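You operate a simulated robot arm through the tools that you are given. There is no shell and no other tool. Be economical: measure what you need, move in short steps, check, and stop when the job is done.

You are at the controls of a simulated robot arm. One attempt, no reset.

## Task
Put the 6 mm dowel tin from the top of the press bench on the left lower shelf of the wall bench and the 10 mm dowel tin on the middle of the wall bench. Put the 56 gauge block from the top of the press bench on top of the offcut there and the 29 gauge block on top of the wooden block there. Put the tape roll from the top of the press bench on the top of the glue table. Turn the black vacuum knob to 0.4 bar. Take the grey-lidded jar and leave it on the top right white shelf. The order is free. Set down upright: grey-lidded jar.

It is judged by the outcome, as a careful person would: the job done as asked, and still so three seconds after it is handed in. It fails if anything else is knocked over, pushed out of place, dropped, spilled or broken.

## Robot
A 7-joint arm with a two-finger parallel gripper on a trunk, on a base that drives. Base frame: it is fixed to the floor where the robot stands at the start and does not move with it; the origin is under the middle of the robot, x ahead of it, y to its left, z up; the surface under the hand at the start is at about z = 0.8. Readings come in m, degrees, newtons and seconds.
With the tool pointing down near the work surface it reaches from about 0.3 to 0.72 m from the robot's upright axis, wherever it stands. Its first joint turns from -166.0 to 166.0 degrees. Places, roughly: black vacuum knob [0.9, 2.1, 0.8]; dowel tin [0.5, 0, 0.75]; gauge block [0.5, 0.25, 0.75]; grey-lidded jar (6x6x9 cm) [1, 2.9, 0.8]; left lower shelf of the wall bench [-1.2, -1.6, 0.4]; middle of the wall bench [-1.2, -1.6, 0.9]; offcut (12x5x3 cm) [0.7, 0.6, 0.8]; tape roll (11x11x3 cm) [0.6, 0.8, 0.8]; top of the glue table [-1, 4.1, 0.9]; top right white shelf [-2.2, 5.9, 0.9]; wooden block (11x5x5 cm) [0.5, -0.4, 0.8]. Payload 3.43 kg.
The tool frame sits at the grasp point between the pads (the TCP): z along the fingers, y along the line on which they close. The tips reach 0.034 m beyond it. The gripper opens to 0.128 m. The fingers are 0.024 m wide and 0.012 m thick; the gripper's body (0.048 by 0.13 m) begins 0.096 m behind the TCP.
Orientation is told as [roll, pitch, yaw] about the base's x, y, z axes, in that order, counted from this pose: with the fingers straight down and closing along the base's y, the tool's x points along the base's -x, its y along +y and its z along -z.

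## Interface
- The arm moves only by the tool step_arm. Its argument "commands" is a list of rows, each a list of 2 entries, a list of its own where there are three numbers: the shift along the tool's x, y, z in cm, then the turn, a rotation vector about the tool's x, y, z in degrees. In form: [[[tx, ty, tz], [ax, ay, az]], ...]. A call has 1 to 8 rows; each row shifts and turns the commanded pose from where the row before left it, along the tool's axes as they then stand. "grip" is the finger opening in cm, from 0 to 12.8, set as the call begins (left out, the last holds). A row lasts 0.2 s, in which the tool goes at most 0.05 m and 8.6 degrees; a call with a longer step from one row to the next is refused whole, and so is a gripper value outside its range. Where a pose cannot be reached the arm comes as near as it can. A force on the tool above 40 N (or 10 N above the force at the start of the call, whichever is more), or a blocked arm, ends the call early, and 0.2 s more pass. Each finger travels about 0.108 m/s and halts on what it meets, pressing with about 33 N; the grip force reading is that of the motor and also rises with nothing between the fingers. The clock runs only during rows and for 0.2 s after the last one: add rows that do not move to give the fingers time. It gives the time, the measured TCP pose, the force on the tool (base axes), the opening and the grip force at its end, in the units of the frame above (readings bear some noise), with the torque about the TCP (base axes, N m) and any sound that the robot's microphone picked up, and new pictures: "pictures" is both (left out), scene, wrist or none.
- Cameras (640 x 400 px; columns grow to the right, rows downward): "scene" is now at [-0.0174, 0.1343, 1.4957]; the picture's right is [-0.06, -1.00, 0.00], its down [-0.79, 0.05, -0.62] and it looks along [0.61, -0.04, -0.79] (base axes); focal length 263 px, centre (320, 200). "wrist" rides on the gripper at [0.076, -0.011, -0.16] in the tool frame; the picture's right is [0.15, 0.99, 0.00], its down [-0.88, 0.13, -0.46] and it looks along [-0.45, 0.07, 0.89] (tool axes); focal length 234 px, centre (320, 200). There is no depth. A picture from a camera that has moved, and an enlarged one, comes with that camera's place and axes in the base frame and with its lens.
- move_column(by): slides the trunk up (or, below 0, down) by that many m; the arm and the scene camera ride with it, the base frame stays. It gives what a move gives, with no picture.
- drive_base(legs): drives the robot by 1 to 6 legs, each [ahead, left, turn to the left] in m, m and degrees, along the robot's own axes; the way and the turn of a leg run together, so that a leg with both is an arc; at most 1.5 m and 180 degrees a leg. The arm and the cameras ride along, it lands a little off, and it stops where it bumps. It gives what a move gives, and a new picture of the scene camera.
- head_to(pan, tilt): turns the head with the scene camera to pan (to the left, within 86 degrees either way) and tilt (down, from -29 to 69), counted from straight ahead of the robot. It gives what a move gives, and a new picture of the scene camera.
- inspect(camera, box): a new picture of the part [left, top, right, bottom] of that camera's present view, enlarged. The clock stands still meanwhile.
- job_done(): hands the job in; it is judged then, once.

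Work in short steps. Places have to be worked out from the pictures, the camera data and where the tool is seen: move nearer, look again, correct. Check each grasp and each placing, and mend what went wrong. You have 196 turns and 260 pictures in all, those below and enlarged ones among them. Open the gripper and draw the arm clear of the work before you hand the job in, unless the task says otherwise.

The tools are called after "Emit:" as name(argument=value, ...) on one line, values as JSON. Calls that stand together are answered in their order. step_arm: Moves the arm, as the interface text tells. Its arguments: {"type":"object","properties":{"commands":{"type":"array"},"grip":{"type":"number"},"pictures":{"type":"string","enum":["both","scene","wrist","none"]}},"required":["commands"]} The other tools are called the same way: move_column (by) slides the trunk up or down; drive_base (legs) drives the base; head_to (pan, tilt) turns the head that bears the scene camera; inspect (camera, box) takes an enlarged picture of a part of a camera's view; job_done () hands the job in.

At the start:

```text
t: 0.0
ee_pos: [0.4139, 0.084, 1.05]
tcp_rot: [0.0, 0.1, 0.1]
force: [1.2, -0.2, -0.2]
torque: [0.02, -0.01, 0.0]
grip_width: 0.128
grip_force: 0.0
trunk travel left (down, up): [-0.225, 0.099]
robot x, y, heading: [0.0005, 0.003, -0.0]
head pan, tilt: [-3.6, 52.0]
```

scene: 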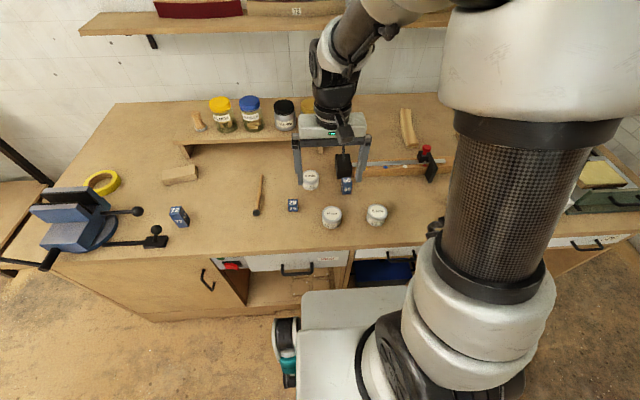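
wrist: 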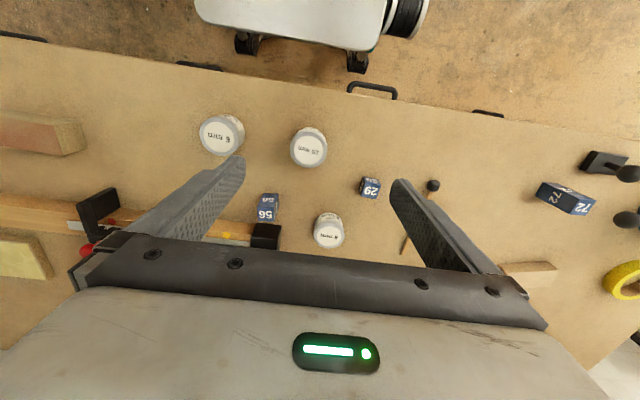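

The bench shows three tins, three gauge blocks (56, 29, 72), tape roll, offcut and wooden block. I enlarge the views to read the labels.

Emit:
inspect(camera="wrist", box=[180, 90, 400, 260])

Emit:
inspect(camera="scene", box=[240, 90, 480, 240])

Emit:
inspect(camera="scene", box=[20, 90, 260, 260])

```text
2.35 times, centred on (290, 175) of wrist
camera zoom: at [0.3394, 0.0727, 1.2095], right [-0.15, 0.99, 0.0], down [0.88, 0.13, 0.46], along [0.45, 0.07, -0.89], focal length 551 px, centre (391, 259)
```

zoom: 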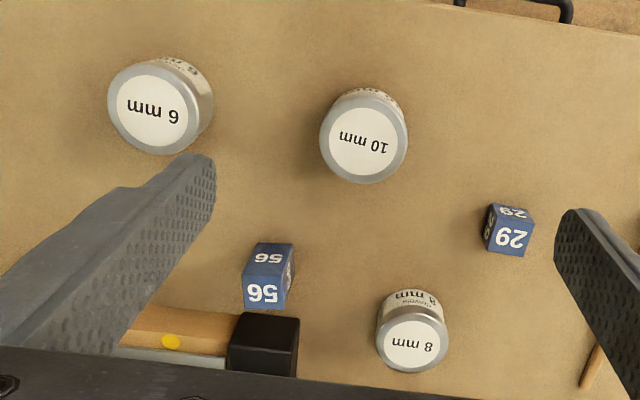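

```text
2.67 times, centred on (360, 165) of scene
camera zoom: at [-0.0174, 0.1343, 1.4957], right [-0.06, -1.0, 0.0], down [-0.79, 0.05, -0.62], along [0.61, -0.04, -0.79], focal length 701 px, centre (213, 293)
```

zoom: 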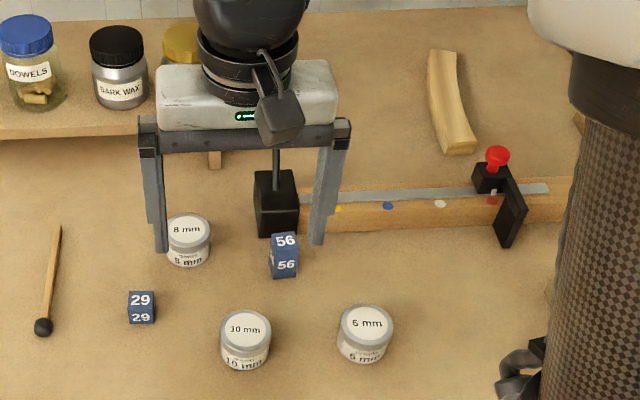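

```text
2.35 times, centred on (140, 175) of scene
camera zoom: at [-0.0174, 0.1343, 1.4957], right [-0.06, -1.0, 0.0], down [-0.79, 0.05, -0.62], along [0.61, -0.04, -0.79], focal length 619 px, centre (744, 259)
```

zoom: 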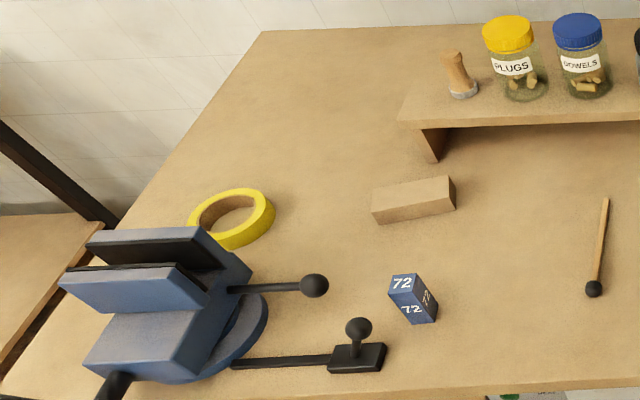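

Block 29 triangulates to about (0.507, 0.193), top z≈0.81; block 56 to about (0.583, 0.003), top z≈0.82. I move above block 29 to look closer.

Emit:
step_arm(commands=[[[-3, 3.6, 2], [0, 0, 0]], [[-3, 3.6, 3], [0, 0, 0]], [[-3.1, 3.7, 4], [0, 0, 0]], [[0, 0, 2], [0, 0, 0]]], pictures="both")

```text
refused: row 1 steps farther than a row can; nothing moved
```

A row was slightly over 5 cm; I split the same motion into smaller rows.

Emit:
step_arm(commands=[[[-3, 3.6, 1], [0, 0, 0]], [[-3, 3.6, 1], [0, 0, 0]], [[-3.1, 3.7, 1], [0, 0, 0]], [[0, 0, 4], [0, 0, 0]], [[0, 0, 4], [0, 0, 0]]], pictures="both")

```text
t: 1.2
ee_pos: [0.5043, 0.1899, 0.9398]
tcp_rot: [0.0, 0.0, 0.1]
force: [0.1, 0.7, 0.2]
torque: [0.01, -0.02, -0.01]
grip_width: 0.1281
grip_force: 0.0
trunk travel left (down, up): [-0.225, 0.099]
robot x, y, heading: [-0.0005, 0.001, 0.1]
head pan, tilt: [-3.6, 52.0]
camera scene: at [-0.0175, 0.1343, 1.4957], right [-0.06, -1.0, 0.0], down [-0.79, 0.05, -0.62], along [0.61, -0.04, -0.79], focal length 263 px, centre (320, 200)
camera wrist: at [0.429, 0.1789, 1.0995], right [-0.15, 0.99, 0.0], down [0.88, 0.13, 0.46], along [0.45, 0.07, -0.89], focal length 234 px, centre (320, 200)
```

scene: 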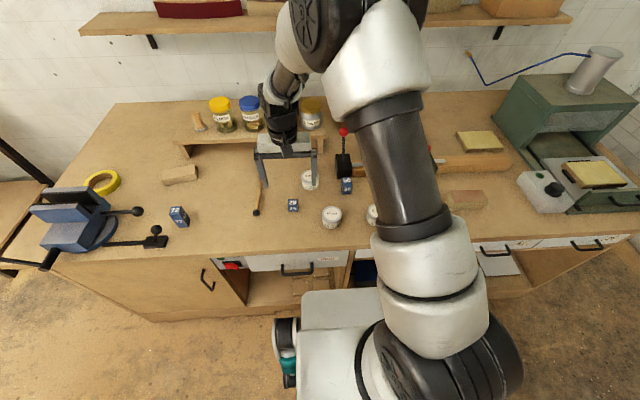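
wrist: 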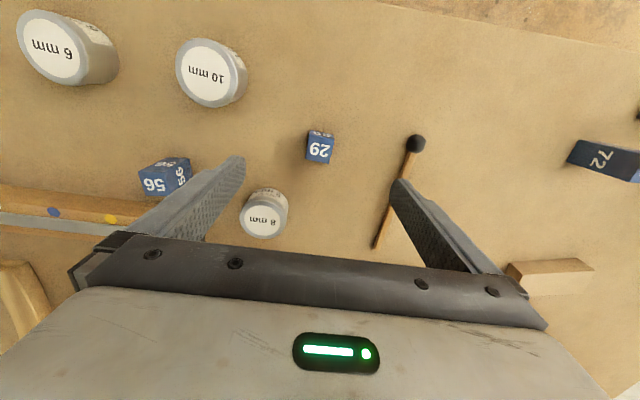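

Block 29 is right below the hand. I zoom on it to see its yaw and size, and on 56 likewise.

Emit:
inspect(camera="wrist", box=[280, 110, 360, 190])

Emit:
inspect(camera="scene", box=[400, 120, 560, 220])

```text
5.00 times, centred on (320, 150) of wrist
camera zoom: at [0.429, 0.1789, 1.0995], right [-0.15, 0.99, 0.0], down [0.88, 0.13, 0.46], along [0.45, 0.07, -0.89], focal length 1171 px, centre (320, 450)
```

zoom: 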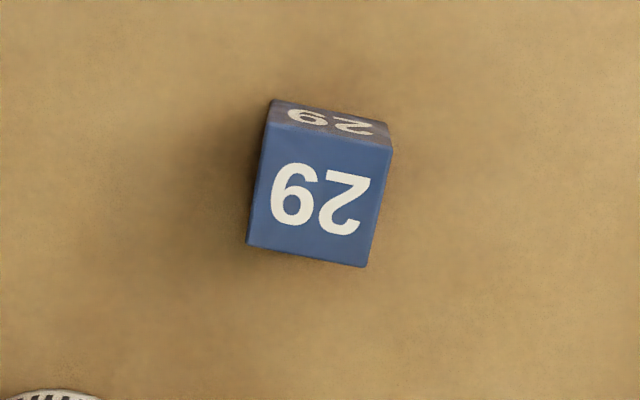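

```text
4.00 times, centred on (480, 170) of scene
camera zoom: at [-0.0175, 0.1343, 1.4957], right [-0.06, -1.0, 0.0], down [-0.79, 0.05, -0.62], along [0.61, -0.04, -0.79], focal length 1052 px, centre (-320, 320)
```

zoom: 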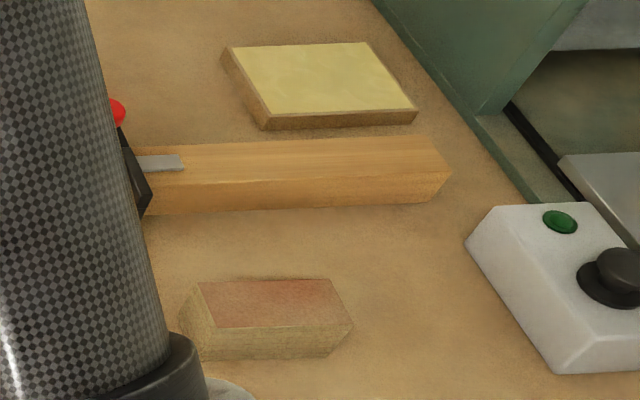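

The 29 block is ~3 cm, nearly axis-aligned, centred at (0.506, 0.191). I narrow the fingers to 6 cm and descend to TCP z≈0.824, then look.

Emit:
step_arm(commands=[[[-0.2, 0.1, 0], [0, 0, 0]], [[0, 0, 0], [0, 0, 0]], [[0, 0, 4], [0, 0, 0]], [[0, 0, 4], [0, 0, 0]], [[0, 0, 2], [0, 0, 0]], [[0, 0, 1.5], [0, 0, 0]], [[0, 0, 0], [0, 0, 0]]], grip=6, pictures="wrist")

```text
t: 2.6
ee_pos: [0.5076, 0.1935, 0.8335]
tcp_rot: [0.1, -0.3, -0.1]
force: [-10.0, -1.4, 21.7]
torque: [-0.76, 0.5, -0.18]
grip_width: 0.0609
grip_force: 0.2
trunk travel left (down, up): [-0.225, 0.099]
robot x, y, heading: [-0.0008, -0.0008, -0.3]
head pan, tilt: [-3.6, 52.0]
stopped in row 7: the force on the tool passed its limit at 48 N (the readings are from after the stop); the commanded pose is now the measured one
camera wrist: at [0.431, 0.1817, 0.9932], right [-0.15, 0.99, 0.0], down [0.88, 0.13, 0.46], along [0.45, 0.07, -0.89], focal length 234 px, centre (320, 200)
```

wrist: 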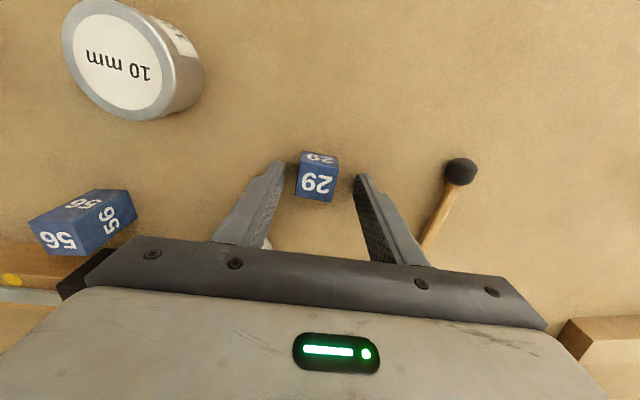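

The tips touched the bench at TCP 0.8335, so the bench top is z≈0.80. I lift 5 mm, centre on the block and close.

Emit:
step_arm(commands=[[[0, 0, -0.5], [0, 0, 0]], [[0.3, -0.3, 0], [0, 0, 0]], [[0, 0, 0], [0, 0, 0]]], pictures="none")

Emit:
step_arm(commands=[[[0, 0, 0], [0, 0, 0]], [[0, 0, 0], [0, 0, 0]], [[0, 0, 0], [0, 0, 0]]], grip=0, pictures="wrist")

```text
t: 3.4
ee_pos: [0.5048, 0.1905, 0.8351]
tcp_rot: [0.0, -0.2, 0.1]
force: [-0.2, -0.2, 0.2]
torque: [0.04, 0.01, 0.0]
grip_width: 0.0604
grip_force: 0.1
trunk travel left (down, up): [-0.225, 0.099]
robot x, y, heading: [0.0028, -0.0006, -0.1]
head pan, tilt: [-3.6, 52.0]
```

```text
t: 4.2
ee_pos: [0.5055, 0.1912, 0.8364]
tcp_rot: [0.0, -0.2, 0.0]
force: [0.0, 0.9, -0.3]
torque: [-0.02, -0.01, 0.0]
grip_width: 0.0293
grip_force: 32.4
trunk travel left (down, up): [-0.225, 0.099]
robot x, y, heading: [-0.0004, 0.0019, -0.3]
head pan, tilt: [-3.6, 52.0]
camera wrist: at [0.43, 0.1789, 0.9953], right [-0.15, 0.99, 0.0], down [0.88, 0.13, 0.46], along [0.45, 0.07, -0.89], focal length 234 px, centre (320, 200)
```

wrist: 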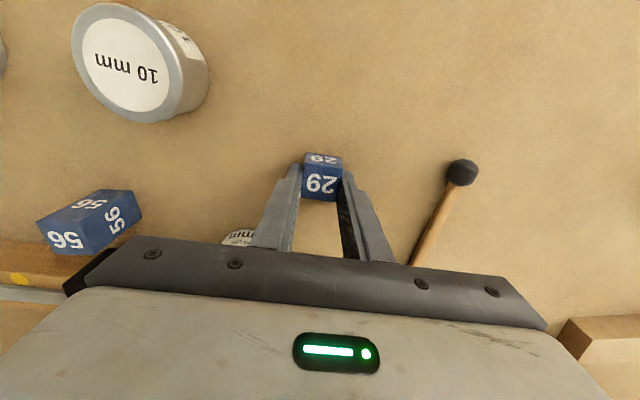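

Block 29 is gripped (2.9 cm). I lift and carry it toward the wooden block, stopping short at z≈1.05 to look.

Emit:
step_arm(commands=[[[0, 0, -4.5], [0, 0, 0]], [[0, 0, -4.5], [0, 0, 0]], [[0, 0, -4.5], [0, 0, 0]], [[0, 0, -4.5], [0, 0, 0]], [[0.5, -4.9, 0], [0, 0, 0]], [[0.5, -4.9, 0], [0, 0, 0]], [[0.5, -4.9, 0], [0, 0, 0]], [[0.5, -4.9, 0], [0, 0, 0]]], pictures="none")

Emit:
step_arm(commands=[[[0.5, -4.9, 0], [0, 0, 0]], [[0.5, -4.9, 0], [0, 0, 0]], [[0.5, -4.9, 0], [0, 0, 0]], [[0.5, -4.9, 0], [0, 0, 0]], [[0.5, -4.9, 0], [0, 0, 0]], [[0, -4.9, 0], [0, 0, 0]], [[0, -3, 0], [0, 0, 0]]], pictures="both")

```text
t: 6.0
ee_pos: [0.4817, -0.0055, 1.0178]
tcp_rot: [0.0, -0.2, 0.0]
force: [0.3, -0.7, -1.1]
torque: [0.0, 0.02, -0.01]
grip_width: 0.0288
grip_force: 33.1
trunk travel left (down, up): [-0.225, 0.099]
robot x, y, heading: [-0.0001, -0.0034, -0.1]
head pan, tilt: [-3.6, 52.0]
```

```text
t: 7.6
ee_pos: [0.4587, -0.3294, 1.0202]
tcp_rot: [0.1, -0.1, 0.0]
force: [-0.4, 1.2, -0.2]
torque: [-0.03, 0.01, 0.0]
grip_width: 0.0287
grip_force: 32.3
trunk travel left (down, up): [-0.225, 0.099]
robot x, y, heading: [-0.0028, -0.0002, 0.1]
head pan, tilt: [-3.6, 52.0]
camera scene: at [-0.0174, 0.1342, 1.4957], right [-0.06, -1.0, 0.0], down [-0.79, 0.05, -0.62], along [0.61, -0.04, -0.79], focal length 263 px, centre (320, 200)
camera wrist: at [0.3831, -0.341, 1.179], right [-0.15, 0.99, 0.0], down [0.88, 0.13, 0.46], along [0.45, 0.07, -0.89], focal length 234 px, centre (320, 200)
```

scene: 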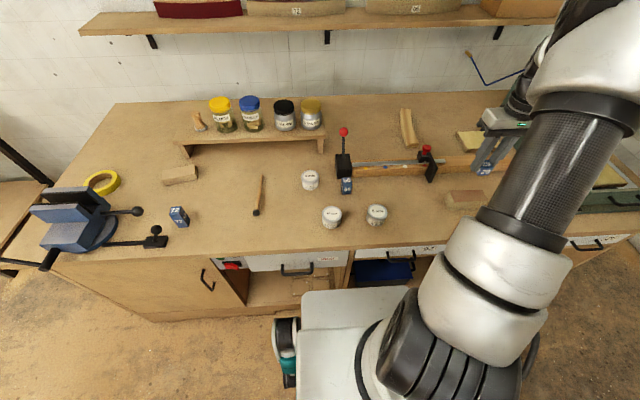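
wrist: 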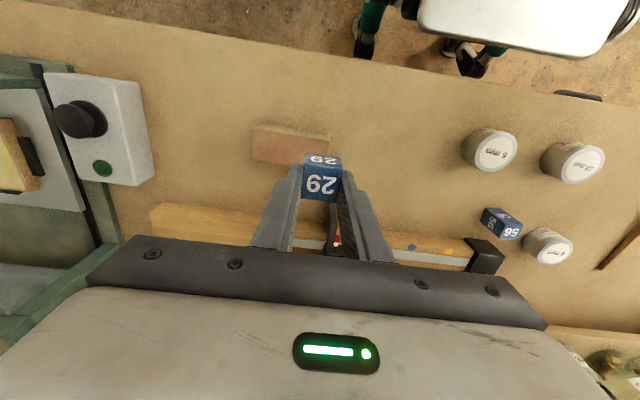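

The wooden block is partly seen left of the hand; I zoom in to locate its corners.

Emit:
inspect(camera="wrist", box=[230, 100, 358, 180])

Emit:
inspect(camera="scene", box=[430, 170, 510, 220])

```text
5.00 times, centred on (294, 140) of wrist
camera zoom: at [0.3831, -0.341, 1.179], right [-0.15, 0.99, 0.0], down [0.88, 0.13, 0.46], along [0.45, 0.07, -0.89], focal length 1171 px, centre (450, 500)
```

zoom: 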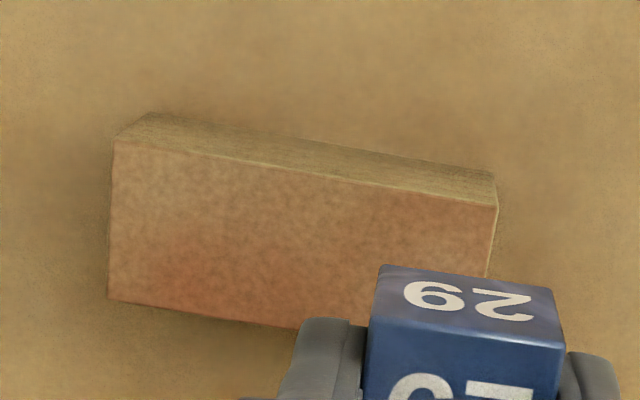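

```text
8.00 times, centred on (470, 195) of scene
camera zoom: at [-0.0174, 0.1342, 1.4957], right [-0.06, -1.0, 0.0], down [-0.79, 0.05, -0.62], along [0.61, -0.04, -0.79], focal length 2104 px, centre (-880, 240)
```

zoom: 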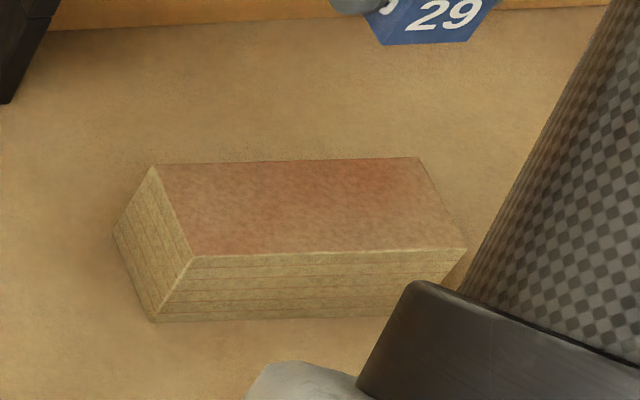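

Top-face centre of the wooden block is about (0.476, -0.368), top z≈0.85. I move over it and descend until the block's underside is a few mm above.

Emit:
step_arm(commands=[[[-0.9, -2, 0], [0, 0, 0]], [[-0.8, -1.9, 0], [0, 0, 0]], [[0, 0, 4], [0, 0, 0]], [[0, 0, 4], [0, 0, 0]], [[0, 0, 3.5], [0, 0, 0]], [[0, 0, 1], [0, 0, 0]], [[0, 0, 0], [0, 0, 0]]], pictures="both")

```text
t: 9.2
ee_pos: [0.4757, -0.3704, 0.8916]
tcp_rot: [0.1, -0.2, -0.1]
force: [-0.4, 0.0, -0.4]
torque: [-0.02, -0.02, -0.01]
grip_width: 0.0292
grip_force: 33.2
trunk travel left (down, up): [-0.225, 0.099]
robot x, y, heading: [0.0001, 0.0003, -0.1]
head pan, tilt: [-3.6, 52.0]
camera scene: at [-0.0174, 0.1343, 1.4957], right [-0.06, -1.0, 0.0], down [-0.79, 0.05, -0.62], along [0.61, -0.04, -0.79], focal length 263 px, centre (320, 200)
camera wrist: at [0.4005, -0.3816, 1.0513], right [-0.15, 0.99, 0.0], down [0.88, 0.13, 0.46], along [0.45, 0.07, -0.89], focal length 234 px, centre (320, 200)
```

scene: 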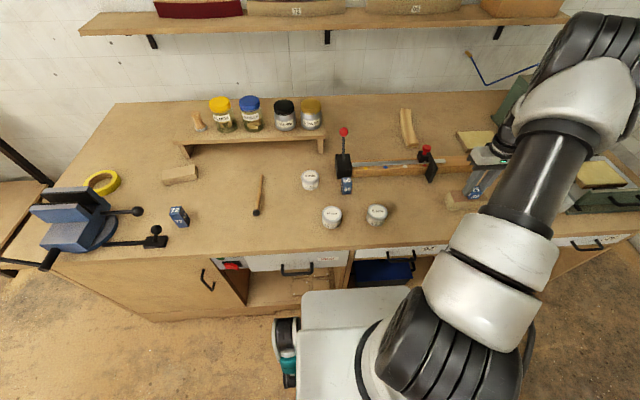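
wrist: 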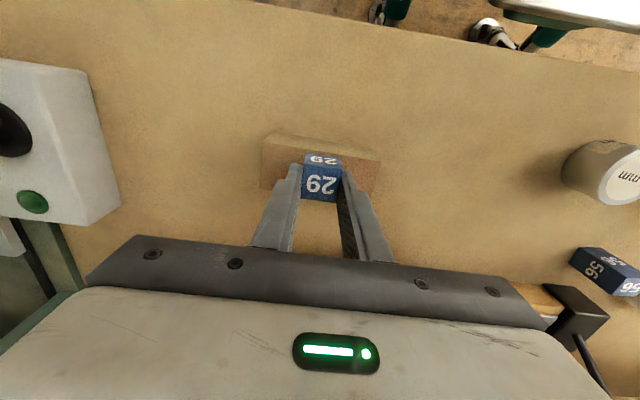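

It sits over the block. I lower 6 mm gently and zoom.

Emit:
step_arm(commands=[[[0, 0, 0.3], [0, 0, 0]], [[0, 0, 0.2], [0, 0, 0]], [[0, 0, 0.1], [0, 0, 0]], [[0, 0, 0], [0, 0, 0]]], pictures="none")

Emit:
inspect(camera="wrist", box=[240, 120, 400, 220])

```text
t: 10.2
ee_pos: [0.4773, -0.3693, 0.8846]
tcp_rot: [0.0, -0.1, -0.1]
force: [0.0, 0.5, -0.3]
torque: [-0.01, -0.02, 0.02]
grip_width: 0.0291
grip_force: 32.9
trunk travel left (down, up): [-0.225, 0.099]
robot x, y, heading: [-0.002, -0.0015, -0.2]
head pan, tilt: [-3.6, 52.0]
```

```text
4.00 times, centred on (320, 170) of wrist
camera zoom: at [0.4015, -0.3806, 1.0447], right [-0.15, 0.99, 0.0], down [0.88, 0.13, 0.46], along [0.45, 0.07, -0.89], focal length 937 px, centre (320, 320)
```

zoom: 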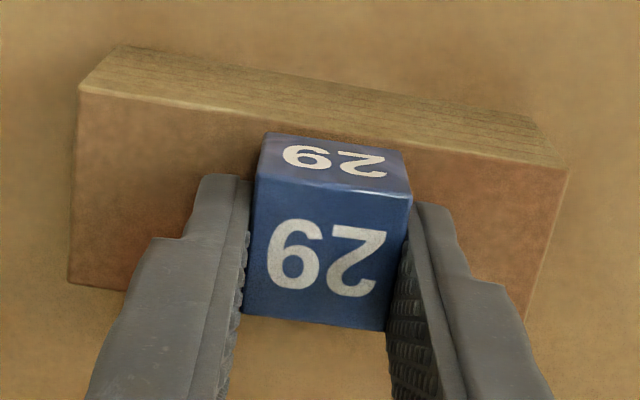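

The block sits ~5 mm too near the near edge of the wooden block and is not yet touching. I shift +5 mm in x and lower to contact.

Emit:
step_arm(commands=[[[0, 0, -0.2], [0, 0, 0]], [[-0.5, 0, 0], [0, 0, 0]], [[0, 0, 0.2], [0, 0, 0]], [[0, 0, 0.15], [0, 0, 0]], [[0, 0, 0.15], [0, 0, 0]], [[0, 0, 0], [0, 0, 0]]], pictures="none")

Emit:
inspect(camera="wrist", box=[240, 120, 400, 220])

```text
t: 11.6
ee_pos: [0.4806, -0.368, 0.8825]
tcp_rot: [0.1, -0.1, 0.1]
force: [0.1, -0.1, -0.2]
torque: [0.02, 0.01, -0.02]
grip_width: 0.0287
grip_force: 33.0
trunk travel left (down, up): [-0.225, 0.099]
robot x, y, heading: [-0.0009, -0.0041, 0.1]
head pan, tilt: [-3.6, 52.0]
```

```text
4.00 times, centred on (320, 170) of wrist
camera zoom: at [0.405, -0.3799, 1.0415], right [-0.15, 0.99, 0.0], down [0.88, 0.13, 0.46], along [0.45, 0.07, -0.89], focal length 937 px, centre (320, 320)
```

zoom: 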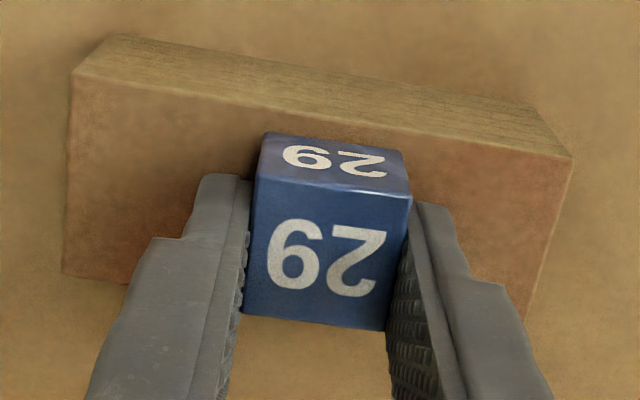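

Centred better; still no contact. I keep lowering in 1 mm steps.

Emit:
step_arm(commands=[[[0, 0, 0.15], [0, 0, 0]], [[0, 0, 0.15], [0, 0, 0]], [[0, 0, 0.1], [0, 0, 0]], [[0, 0, 0], [0, 0, 0]]], pictures="none")

```text
t: 12.6
ee_pos: [0.4811, -0.3677, 0.8799]
tcp_rot: [0.0, -0.4, 0.0]
force: [-3.1, 0.8, 25.5]
torque: [0.07, 0.33, 0.02]
grip_width: 0.0291
grip_force: 32.8
trunk travel left (down, up): [-0.225, 0.099]
robot x, y, heading: [0.0017, -0.0016, -0.1]
head pan, tilt: [-3.6, 52.0]
```

Contact (25 N). I ease up a hair, open and retreat upward.

Emit:
step_arm(commands=[[[0, 0, -0.15], [0, 0, 0]]], pictures="none")

Emit:
step_arm(commands=[[[0, 0, 0], [0, 0, 0]], [[0, 0, 0], [0, 0, 0]], [[0, 0, -2], [0, 0, 0]], [[0, 0, -4], [0, 0, 0]], [[0, 0, -4], [0, 0, 0]], [[0, 0, -4], [0, 0, 0]]], grip=6, pictures="wrist")

```text
t: 13.0
ee_pos: [0.4812, -0.3682, 0.8801]
tcp_rot: [-0.1, -0.3, 0.1]
force: [-0.4, -0.3, 24.0]
torque: [-0.02, 0.18, 0.0]
grip_width: 0.0291
grip_force: 32.6
trunk travel left (down, up): [-0.225, 0.099]
robot x, y, heading: [-0.0011, 0.0022, 0.0]
head pan, tilt: [-3.6, 52.0]
```

```text
t: 14.4
ee_pos: [0.4803, -0.3673, 1.0164]
tcp_rot: [0.1, -0.2, 0.0]
force: [0.0, 0.8, -0.4]
torque: [0.03, 0.03, 0.04]
grip_width: 0.0602
grip_force: 0.0
trunk travel left (down, up): [-0.225, 0.099]
robot x, y, heading: [-0.003, -0.0009, 0.2]
head pan, tilt: [-3.6, 52.0]
camera wrist: at [0.4042, -0.3792, 1.1758], right [-0.15, 0.99, 0.0], down [0.88, 0.13, 0.46], along [0.45, 0.07, -0.89], focal length 234 px, centre (320, 200)
```

wrist: 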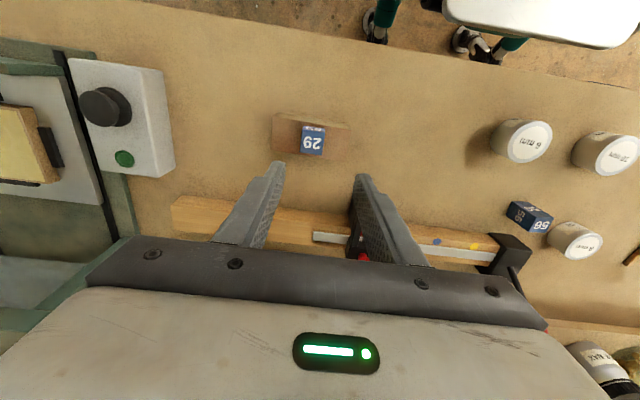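

Block 29 rests on the wooden block. Next I go above block 56 at about (0.58, 0.0).

Emit:
step_arm(commands=[[[-1, 4.6, 0], [0, 0, 0]], [[-1, 4.6, 0], [0, 0, 0]], [[-1, 4.6, 0], [0, 0, 0]], [[-1, 4.6, 0], [0, 0, 0]], [[-1, 4.6, 0], [0, 0, 0]], [[-1, 4.6, 0], [0, 0, 0]], [[-1, 4.6, 0], [0, 0, 0]], [[-1, 4.6, 0], [0, 0, 0]]], pictures="wrist")

```text
t: 16.2
ee_pos: [0.5605, 0.0025, 1.0179]
tcp_rot: [0.0, -0.1, -0.1]
force: [-0.6, 0.3, -0.8]
torque: [0.02, 0.02, 0.0]
grip_width: 0.0599
grip_force: 0.0
trunk travel left (down, up): [-0.225, 0.099]
robot x, y, heading: [-0.0026, -0.0002, -0.2]
head pan, tilt: [-3.6, 52.0]
camera wrist: at [0.4844, -0.0088, 1.1768], right [-0.14, 0.99, 0.0], down [0.88, 0.13, 0.46], along [0.45, 0.07, -0.89], focal length 234 px, centre (320, 200)
```

wrist: 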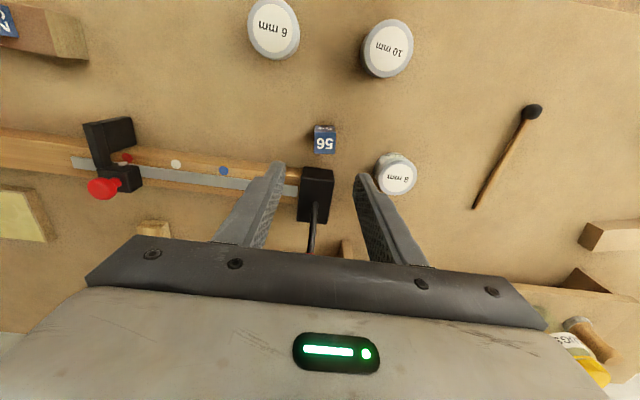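

Emit:
inspect(camera="wrist", box=[260, 100, 420, 200])

```text
4.00 times, centred on (340, 150) of wrist
camera zoom: at [0.4844, -0.0088, 1.1768], right [-0.14, 0.99, 0.0], down [0.88, 0.13, 0.46], along [0.45, 0.07, -0.89], focal length 937 px, centre (240, 400)
```

zoom: 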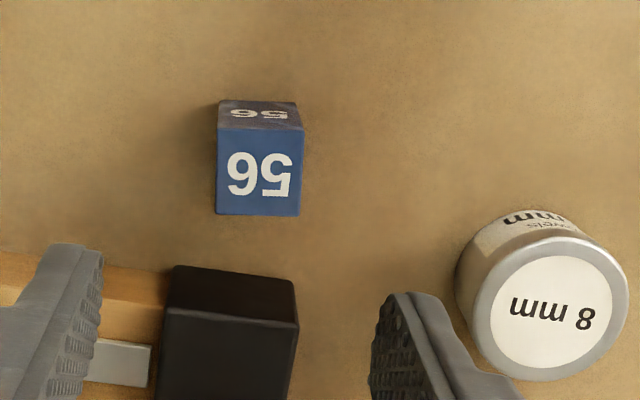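

Block 56's top centre is about (0.566, 0.011), yaw ≈ +8°. The clamp's lever stands just behind it, so I look at its height before deciding on tilt.

Emit:
inspect(camera="scene", box=[280, 90, 440, 210])

```text
3.33 times, centred on (360, 150) of scene
camera zoom: at [-0.0174, 0.1344, 1.4957], right [-0.06, -1.0, 0.0], down [-0.79, 0.05, -0.62], along [0.61, -0.04, -0.79], focal length 876 px, centre (187, 367)
```

zoom: 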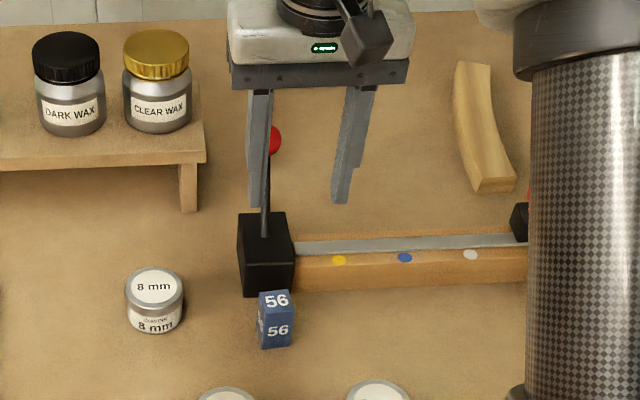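

The lever is nearly vertical, so I tilt the hand 20° back toward the robot (fingertips forward) and yaw +8° to match the block.

Emit:
step_arm(commands=[[[-0.4, 0.9, 0], [0, 0, -8]], [[0, 0, 0], [0, -7, 0]], [[0, 0, 0], [0, -7, 0]], [[0, 0, 0], [0, -6, 0]], [[0, 0, 0], [0, 0, 0]]], pictures="wrist")

```text
t: 17.4
ee_pos: [0.5654, 0.01, 1.0196]
tcp_rot: [0.0, -20.3, 8.0]
force: [-0.7, -0.1, -0.3]
torque: [0.03, -0.02, 0.01]
grip_width: 0.0601
grip_force: 0.2
trunk travel left (down, up): [-0.225, 0.099]
robot x, y, heading: [0.0024, -0.0011, -0.3]
head pan, tilt: [-3.6, 52.0]
camera wrist: at [0.4427, -0.0201, 1.1429], right [-0.27, 0.96, -0.05], down [0.64, 0.22, 0.73], along [0.71, 0.17, -0.68], focal length 234 px, centre (320, 200)
```

wrist: 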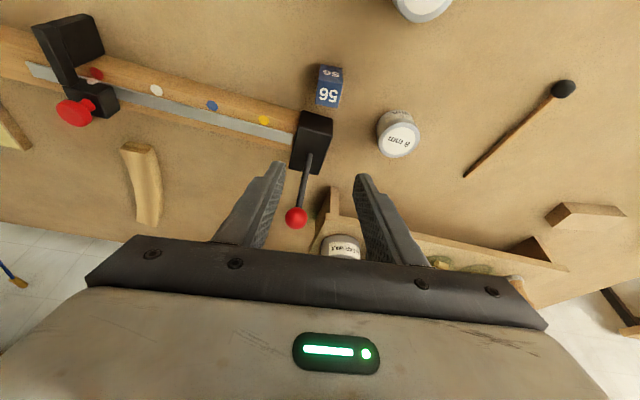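

The knob of the lever is near (0.66, 0.0, 0.97) and the tilt clears it. I descend vertically to just above block 56 and verify.

Emit:
step_arm(commands=[[[0.9, 0.3, -0.3], [0, 0, 0]], [[1.54, 0, 4.23], [0, 0, 0]], [[1.54, 0, 4.23], [0, 0, 0]], [[1.03, 0, 2.82], [0, 0, 0]], [[0, 0, 0], [0, 0, 0]]], pictures="wrist")

```text
t: 18.6
ee_pos: [0.5564, 0.0104, 0.8992]
tcp_rot: [0.0, -20.2, 8.0]
force: [-0.5, 0.0, 0.4]
torque: [-0.03, 0.02, -0.02]
grip_width: 0.0602
grip_force: 0.0
trunk travel left (down, up): [-0.225, 0.099]
robot x, y, heading: [-0.0011, -0.0027, 0.2]
head pan, tilt: [-3.6, 52.0]
camera wrist: at [0.434, -0.0185, 1.0227], right [-0.27, 0.96, -0.05], down [0.64, 0.22, 0.73], along [0.71, 0.17, -0.68], focal length 234 px, centre (320, 200)
```

wrist: 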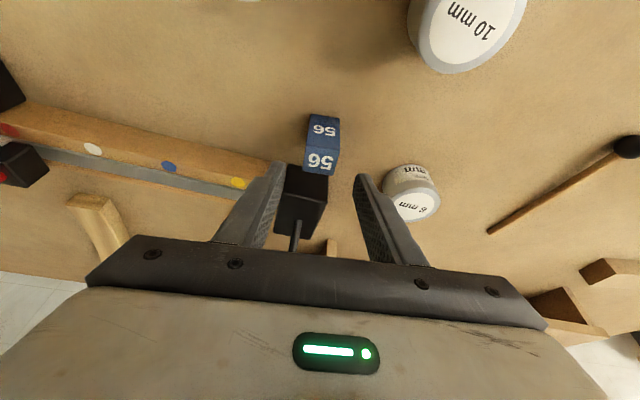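

Block 56 is actually ~56 mm tall (top z≈0.856), centre ≈ (0.558, 0.0095). I lower to TCP z≈0.85 with x corrected by -5 mm, and close.

Emit:
step_arm(commands=[[[0.47, 0, -0.17], [0, 0, 0]], [[0.84, 0, 2.3], [0, 0, 0]], [[0.84, 0, 2.3], [0, 0, 0]], [[0, 0, 0], [0, 0, 0]]], pictures="wrist")

```text
t: 19.6
ee_pos: [0.5533, 0.0092, 0.8473]
tcp_rot: [0.0, -20.2, 7.8]
force: [0.9, -0.8, -0.4]
torque: [0.02, -0.05, 0.01]
grip_width: 0.06
grip_force: 0.0
trunk travel left (down, up): [-0.225, 0.099]
robot x, y, heading: [-0.0006, -0.0025, 0.0]
head pan, tilt: [-3.6, 52.0]
camera wrist: at [0.4303, -0.02, 0.9712], right [-0.27, 0.96, -0.05], down [0.65, 0.22, 0.73], along [0.71, 0.17, -0.68], focal length 234 px, centre (320, 200)
```

wrist: 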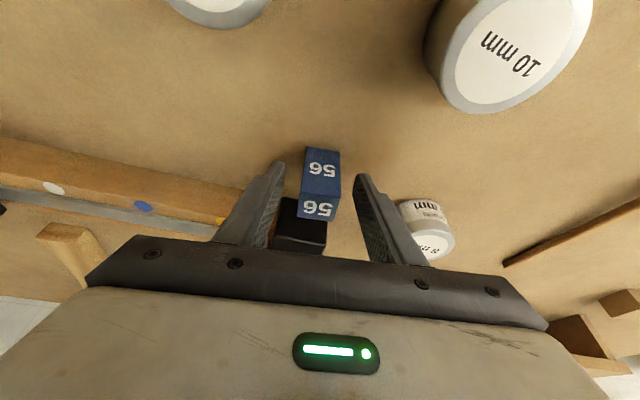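

The block is between the pads; I close.

Emit:
step_arm(commands=[[[0, 0, 0], [0, 0, 0]], [[0, 0, 0], [0, 0, 0]], [[0, 0, 0], [0, 0, 0]]], grip=0, pictures="wrist")

```text
t: 20.4
ee_pos: [0.5521, 0.0097, 0.848]
tcp_rot: [-0.1, -20.3, 7.9]
force: [-0.4, -0.2, 0.1]
torque: [-0.04, -0.02, -0.01]
grip_width: 0.0295
grip_force: 32.9
trunk travel left (down, up): [-0.225, 0.099]
robot x, y, heading: [0.0014, 0.0015, 0.1]
head pan, tilt: [-3.6, 52.0]
camera wrist: at [0.4303, -0.02, 0.9714], right [-0.27, 0.96, -0.05], down [0.65, 0.22, 0.73], along [0.71, 0.17, -0.68], focal length 234 px, centre (320, 200)
```

wrist: 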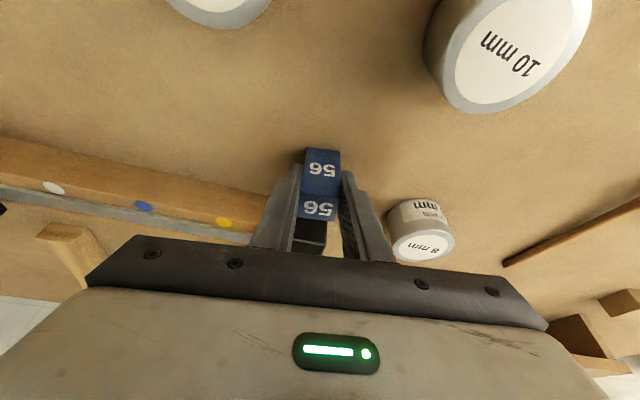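

Gripped (2.95 cm); block underside is 4.8 cm below TCP. I lift straight up, away from the lever, then pull back a bit before driving left, as the offcut is too far from here.

Emit:
step_arm(commands=[[[1.54, 0, -3], [0, 0, 0]], [[-1.54, 0, -4.23], [0, 0, 0]], [[-1.54, 0, -4.23], [0, 0, 0]], [[-1.54, 0, -4.23], [0, 0, 0]], [[4, 0, -1.46], [0, 0, 0]]], pictures="none")

Emit:
drive_base(legs=[[0, 0.42, 0]])

```text
t: 21.6
ee_pos: [0.4856, -0.0009, 1.0064]
tcp_rot: [0.0, -20.3, 8.0]
force: [0.0, -0.5, -1.6]
torque: [0.01, -0.01, -0.02]
grip_width: 0.0297
grip_force: 33.1
trunk travel left (down, up): [-0.225, 0.099]
robot x, y, heading: [-0.002, 0.0006, -0.0]
head pan, tilt: [-3.6, 52.0]
```

```text
t: 26.2
ee_pos: [0.4877, 0.4208, 1.0072]
tcp_rot: [-0.1, -20.1, 7.6]
force: [-0.3, 0.4, -1.7]
torque: [0.01, 0.01, 0.01]
grip_width: 0.0294
grip_force: 33.0
trunk travel left (down, up): [-0.225, 0.099]
robot x, y, heading: [-0.0013, 0.4255, -0.4]
head pan, tilt: [-3.6, 52.0]
camera scene: at [-0.015, 0.5593, 1.4957], right [-0.07, -1.0, 0.0], down [-0.79, 0.06, -0.62], along [0.61, -0.04, -0.79], focal length 263 px, centre (320, 200)
```

scene: 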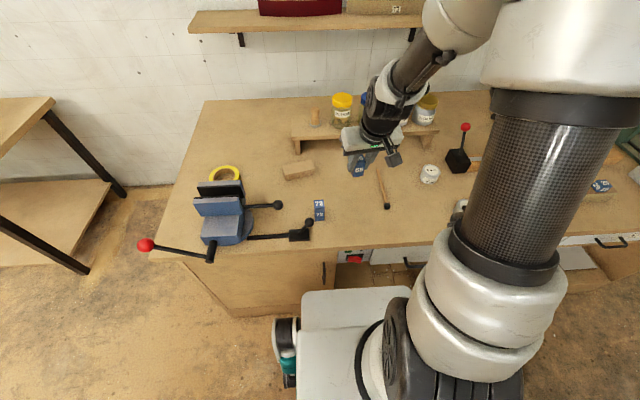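

Drove to y≈0.43. I zoom on the offcut to locate it.

Emit:
inspect(camera="scene", box=[260, 140, 340, 190])

Emit:
step_arm(commands=[[[0, 4.9, 0], [0, 0, 0]], [[-3.3, 3.5, 1.2], [0, 0, 0]], [[-3.3, 0, 1.2], [0, 0, 0]]], pictures="wrist")

```text
8.00 times, centred on (300, 165) of scene
camera zoom: at [-0.015, 0.5593, 1.4957], right [-0.07, -1.0, 0.0], down [-0.79, 0.06, -0.62], along [0.61, -0.04, -0.79], focal length 2104 px, centre (480, 480)
```

zoom: 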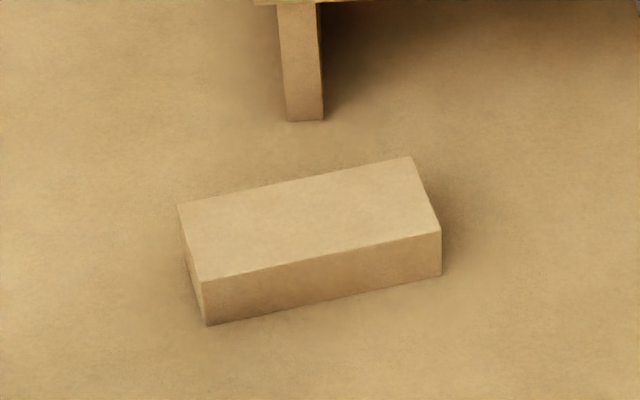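

```text
t: 27.1
ee_pos: [0.5467, 0.5134, 1.0097]
tcp_rot: [0.0, -20.1, 7.5]
force: [-0.7, 0.4, -0.2]
torque: [0.01, 0.0, 0.02]
grip_width: 0.0298
grip_force: 33.6
trunk travel left (down, up): [-0.225, 0.099]
robot x, y, heading: [0.0015, 0.4247, -0.4]
head pan, tilt: [-3.6, 52.0]
camera wrist: at [0.4245, 0.4846, 1.1325], right [-0.27, 0.96, -0.05], down [0.65, 0.22, 0.73], along [0.71, 0.16, -0.68], focal length 234 px, centre (320, 200)
```

wrist: 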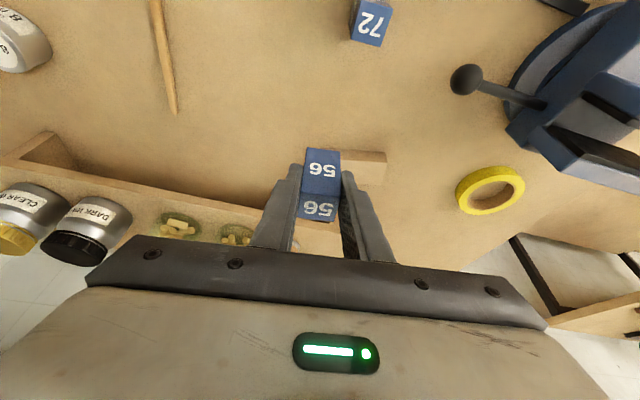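

Offcut top centre ≈ (0.648, 0.590), top z≈0.83, yaw ≈ 12°. I move block 56 over it and hover ~3 cm above.

Emit:
step_arm(commands=[[[-3.35, 2.1, 1.22], [0, 0, 0]], [[-3.35, 2.1, 1.22], [0, 0, 0]], [[-3.35, 2.1, 1.22], [0, 0, -4]], [[1.54, 0, 4.23], [0, 0, 0]], [[1.54, 0, 4.23], [0, 0, 0]], [[0, 0, 0], [0, 0, 0]]], pictures="both")

Emit:
inspect(camera="scene", box=[240, 120, 360, 195])

```text
t: 28.4
ee_pos: [0.6433, 0.5865, 0.9177]
tcp_rot: [-1.3, -20.1, 11.9]
force: [-0.4, 0.1, -0.9]
torque: [0.03, 0.01, 0.0]
grip_width: 0.0295
grip_force: 32.7
trunk travel left (down, up): [-0.225, 0.099]
robot x, y, heading: [-0.0002, 0.4266, -0.6]
head pan, tilt: [-3.6, 52.0]
camera scene: at [-0.0148, 0.5594, 1.4957], right [-0.07, -1.0, 0.0], down [-0.79, 0.06, -0.62], along [0.61, -0.04, -0.79], focal length 263 px, centre (320, 200)
camera wrist: at [0.5219, 0.5532, 1.0418], right [-0.33, 0.94, -0.07], down [0.63, 0.28, 0.73], along [0.7, 0.19, -0.68], focal length 234 px, centre (320, 200)
```

scene: 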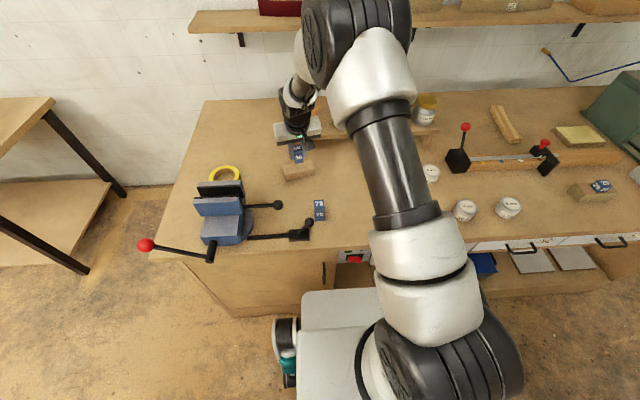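
wrist: 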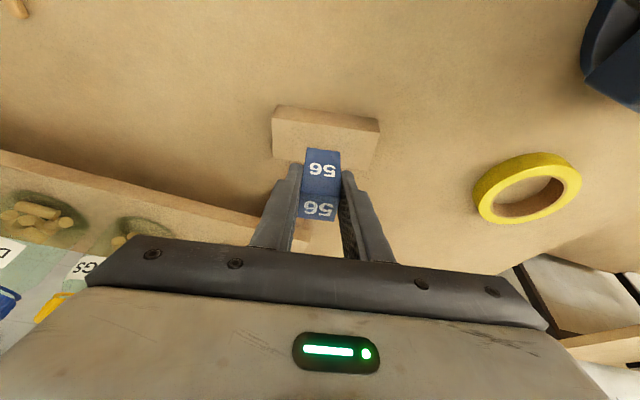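

```text
5.33 times, centred on (300, 158) of scene
camera zoom: at [-0.0148, 0.5594, 1.4957], right [-0.07, -1.0, 0.0], down [-0.79, 0.06, -0.62], along [0.61, -0.04, -0.79], focal length 1402 px, centre (427, 427)
```

zoom: 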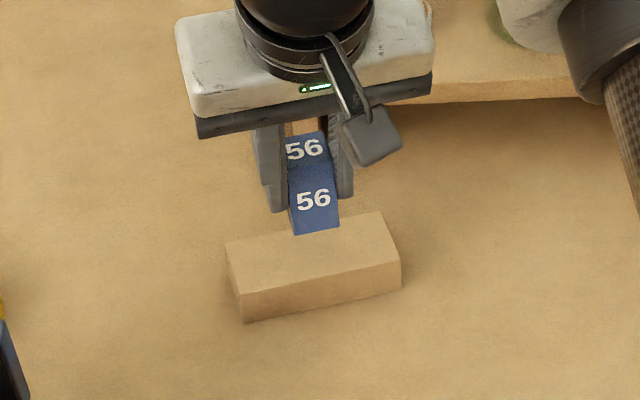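

The yaw trim introduced a 1.3° roll; I undo it and zoom the wrist view to align block with the offcut.

Emit:
step_arm(commands=[[[0, 0, 0], [0, 0, 4]], [[0, 0, 0], [0, 0, 0]]], pictures="none")

Emit:
inspect(camera="wrist", box=[240, 80, 400, 230])

```text
t: 29.1
ee_pos: [0.6434, 0.5862, 0.9184]
tcp_rot: [0.0, -20.2, 7.6]
force: [-0.3, -0.4, -0.3]
torque: [-0.01, 0.03, 0.0]
grip_width: 0.0294
grip_force: 33.2
trunk travel left (down, up): [-0.225, 0.099]
robot x, y, heading: [0.0036, 0.4241, -0.2]
head pan, tilt: [-3.6, 52.0]
```

```text
2.67 times, centred on (320, 155) of wrist
camera zoom: at [0.5205, 0.5583, 1.0412], right [-0.27, 0.96, -0.05], down [0.65, 0.22, 0.73], along [0.71, 0.16, -0.68], focal length 624 px, centre (320, 320)
```

zoom: 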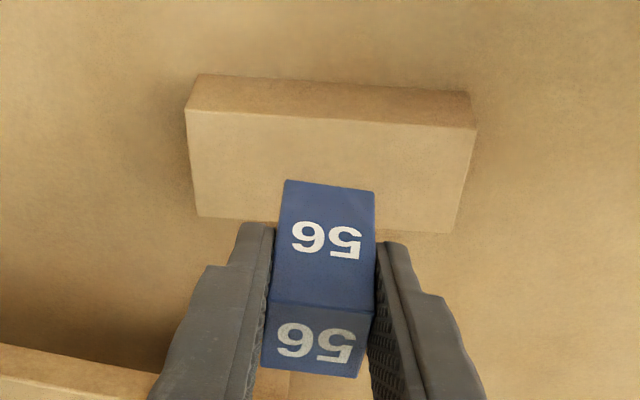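

Offcut centre ≈ (0.657, 0.589) vs block centre ≈ (0.651, 0.586). I shift 6 mm forward, 2 mm left, and lower to just above contact.

Emit:
step_arm(commands=[[[-0.6, 0.2, 0.22], [0, 0, 0]], [[0.68, 0, 1.88], [0, 0, 0]], [[0.41, 0, 1.13], [0, 0, 0]], [[0.14, 0, 0.38], [0, 0, 0]], [[0, 0, 0], [0, 0, 0]]], pictures="none")

Emit:
inspect(camera="wrist", box=[240, 80, 400, 230])

```text
t: 30.2
ee_pos: [0.649, 0.5896, 0.8814]
tcp_rot: [0.1, -20.3, 7.6]
force: [0.7, 0.8, -1.5]
torque: [0.02, 0.0, -0.02]
grip_width: 0.0296
grip_force: 33.0
trunk travel left (down, up): [-0.225, 0.099]
robot x, y, heading: [0.0028, 0.4231, -0.2]
head pan, tilt: [-3.6, 52.0]
```

```text
2.67 times, centred on (320, 155) of wrist
camera zoom: at [0.5264, 0.5613, 1.0056], right [-0.27, 0.96, -0.05], down [0.65, 0.22, 0.73], along [0.71, 0.16, -0.68], focal length 624 px, centre (320, 320)
```

zoom: 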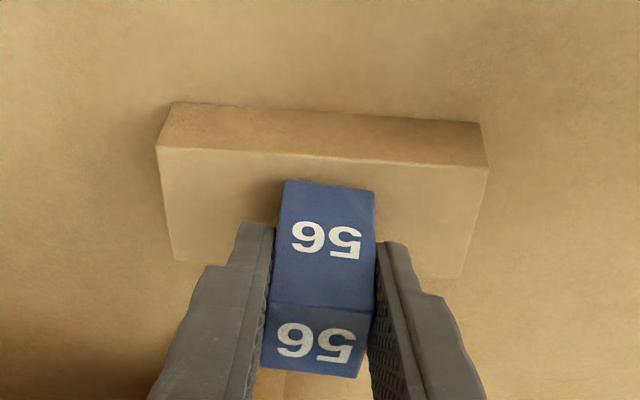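

Well centred. Now tiny downward steps to contact.

Emit:
step_arm(commands=[[[0.05, 0, 0.14], [0, 0, 0]], [[0.05, 0, 0.14], [0, 0, 0]], [[0.05, 0, 0.14], [0, 0, 0]], [[0, 0, 0], [0, 0, 0]]], pictures="none")

```text
t: 31.2
ee_pos: [0.65, 0.5903, 0.8771]
tcp_rot: [-0.1, -20.2, 7.6]
force: [-0.7, -0.5, 2.7]
torque: [0.0, 0.01, 0.01]
grip_width: 0.0293
grip_force: 32.9
trunk travel left (down, up): [-0.225, 0.099]
robot x, y, heading: [0.0055, 0.4235, -0.3]
head pan, tilt: [-3.6, 52.0]
```

Touching lightly. I open and withdraw along the tool axis.

Emit:
step_arm(commands=[[[0, 0, 0], [0, 0, 0]], [[0, 0, 0], [0, 0, 0]], [[0, 0, -2], [0, 0, 0]], [[0, 0, -4], [0, 0, 0]], [[0, 0, -4.5], [0, 0, 0]], [[0, 0, -4.5], [0, 0, 0]]], grip=6, pictures="wrist")

```text
t: 32.6
ee_pos: [0.6016, 0.5833, 1.0198]
tcp_rot: [-0.1, -20.1, 7.7]
force: [-0.3, 0.4, 0.0]
torque: [-0.01, 0.01, 0.0]
grip_width: 0.0599
grip_force: 0.0
trunk travel left (down, up): [-0.225, 0.099]
robot x, y, heading: [0.0054, 0.4248, -0.1]
head pan, tilt: [-3.6, 52.0]
camera wrist: at [0.4784, 0.5552, 1.1427], right [-0.27, 0.96, -0.05], down [0.65, 0.22, 0.73], along [0.71, 0.16, -0.68], focal length 234 px, centre (320, 200)
```

wrist: 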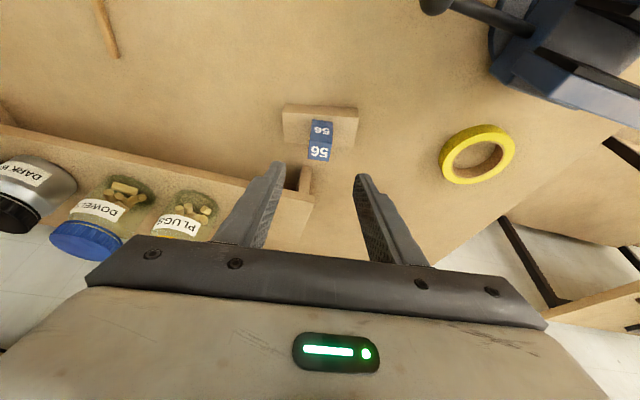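

56 stands on the offcut. The tape roll is at about (0.626, 0.836), out of reach, so I drive 0.2 m left and look at it beside the vise.

Emit:
drive_base(legs=[[0, 0.2, 0]])

Emit:
inspect(camera="scene", box=[180, 130, 380, 255])

Emit:
inspect(camera="wrist", box=[240, 0, 640, 250])

```text
t: 35.2
ee_pos: [0.6011, 0.7895, 1.0186]
tcp_rot: [-0.1, -20.2, 7.8]
force: [-0.2, -1.2, -1.0]
torque: [0.02, 0.01, -0.01]
grip_width: 0.0598
grip_force: 0.1
trunk travel left (down, up): [-0.225, 0.099]
robot x, y, heading: [0.0031, 0.6265, -0.1]
head pan, tilt: [-3.6, 52.0]
camera scene: at [-0.0149, 0.7613, 1.4957], right [-0.07, -1.0, 0.0], down [-0.79, 0.05, -0.62], along [0.61, -0.04, -0.79], focal length 263 px, centre (320, 200)
```

scene: 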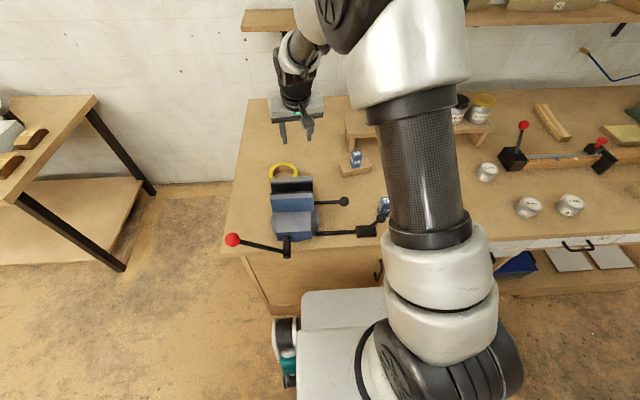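

```text
3.20 times, centred on (280, 192) of scene
camera zoom: at [-0.0149, 0.7613, 1.4957], right [-0.07, -1.0, 0.0], down [-0.79, 0.05, -0.62], along [0.61, -0.04, -0.79], focal length 842 px, centre (448, 224)
```

zoom: 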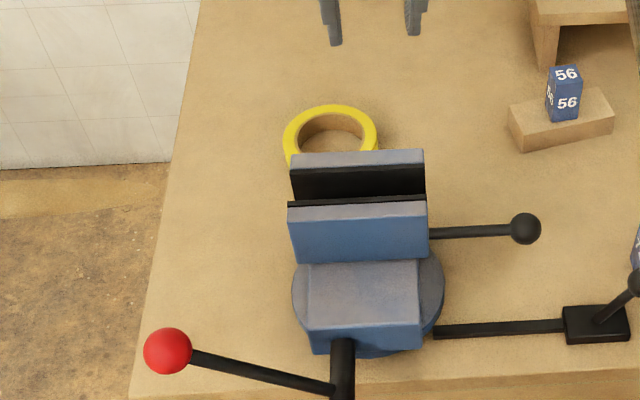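

```text
1.60 times, centred on (440, 125) of wrist
camera zoom: at [0.4791, 0.7595, 1.1425], right [-0.27, 0.96, -0.05], down [0.65, 0.22, 0.73], along [0.71, 0.17, -0.68], focal length 375 px, centre (128, 320)
```

zoom: 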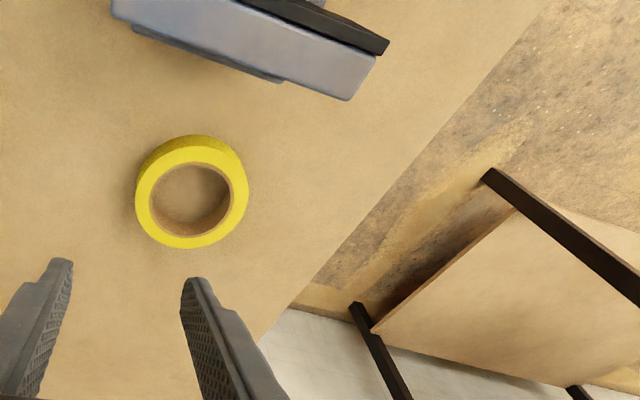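

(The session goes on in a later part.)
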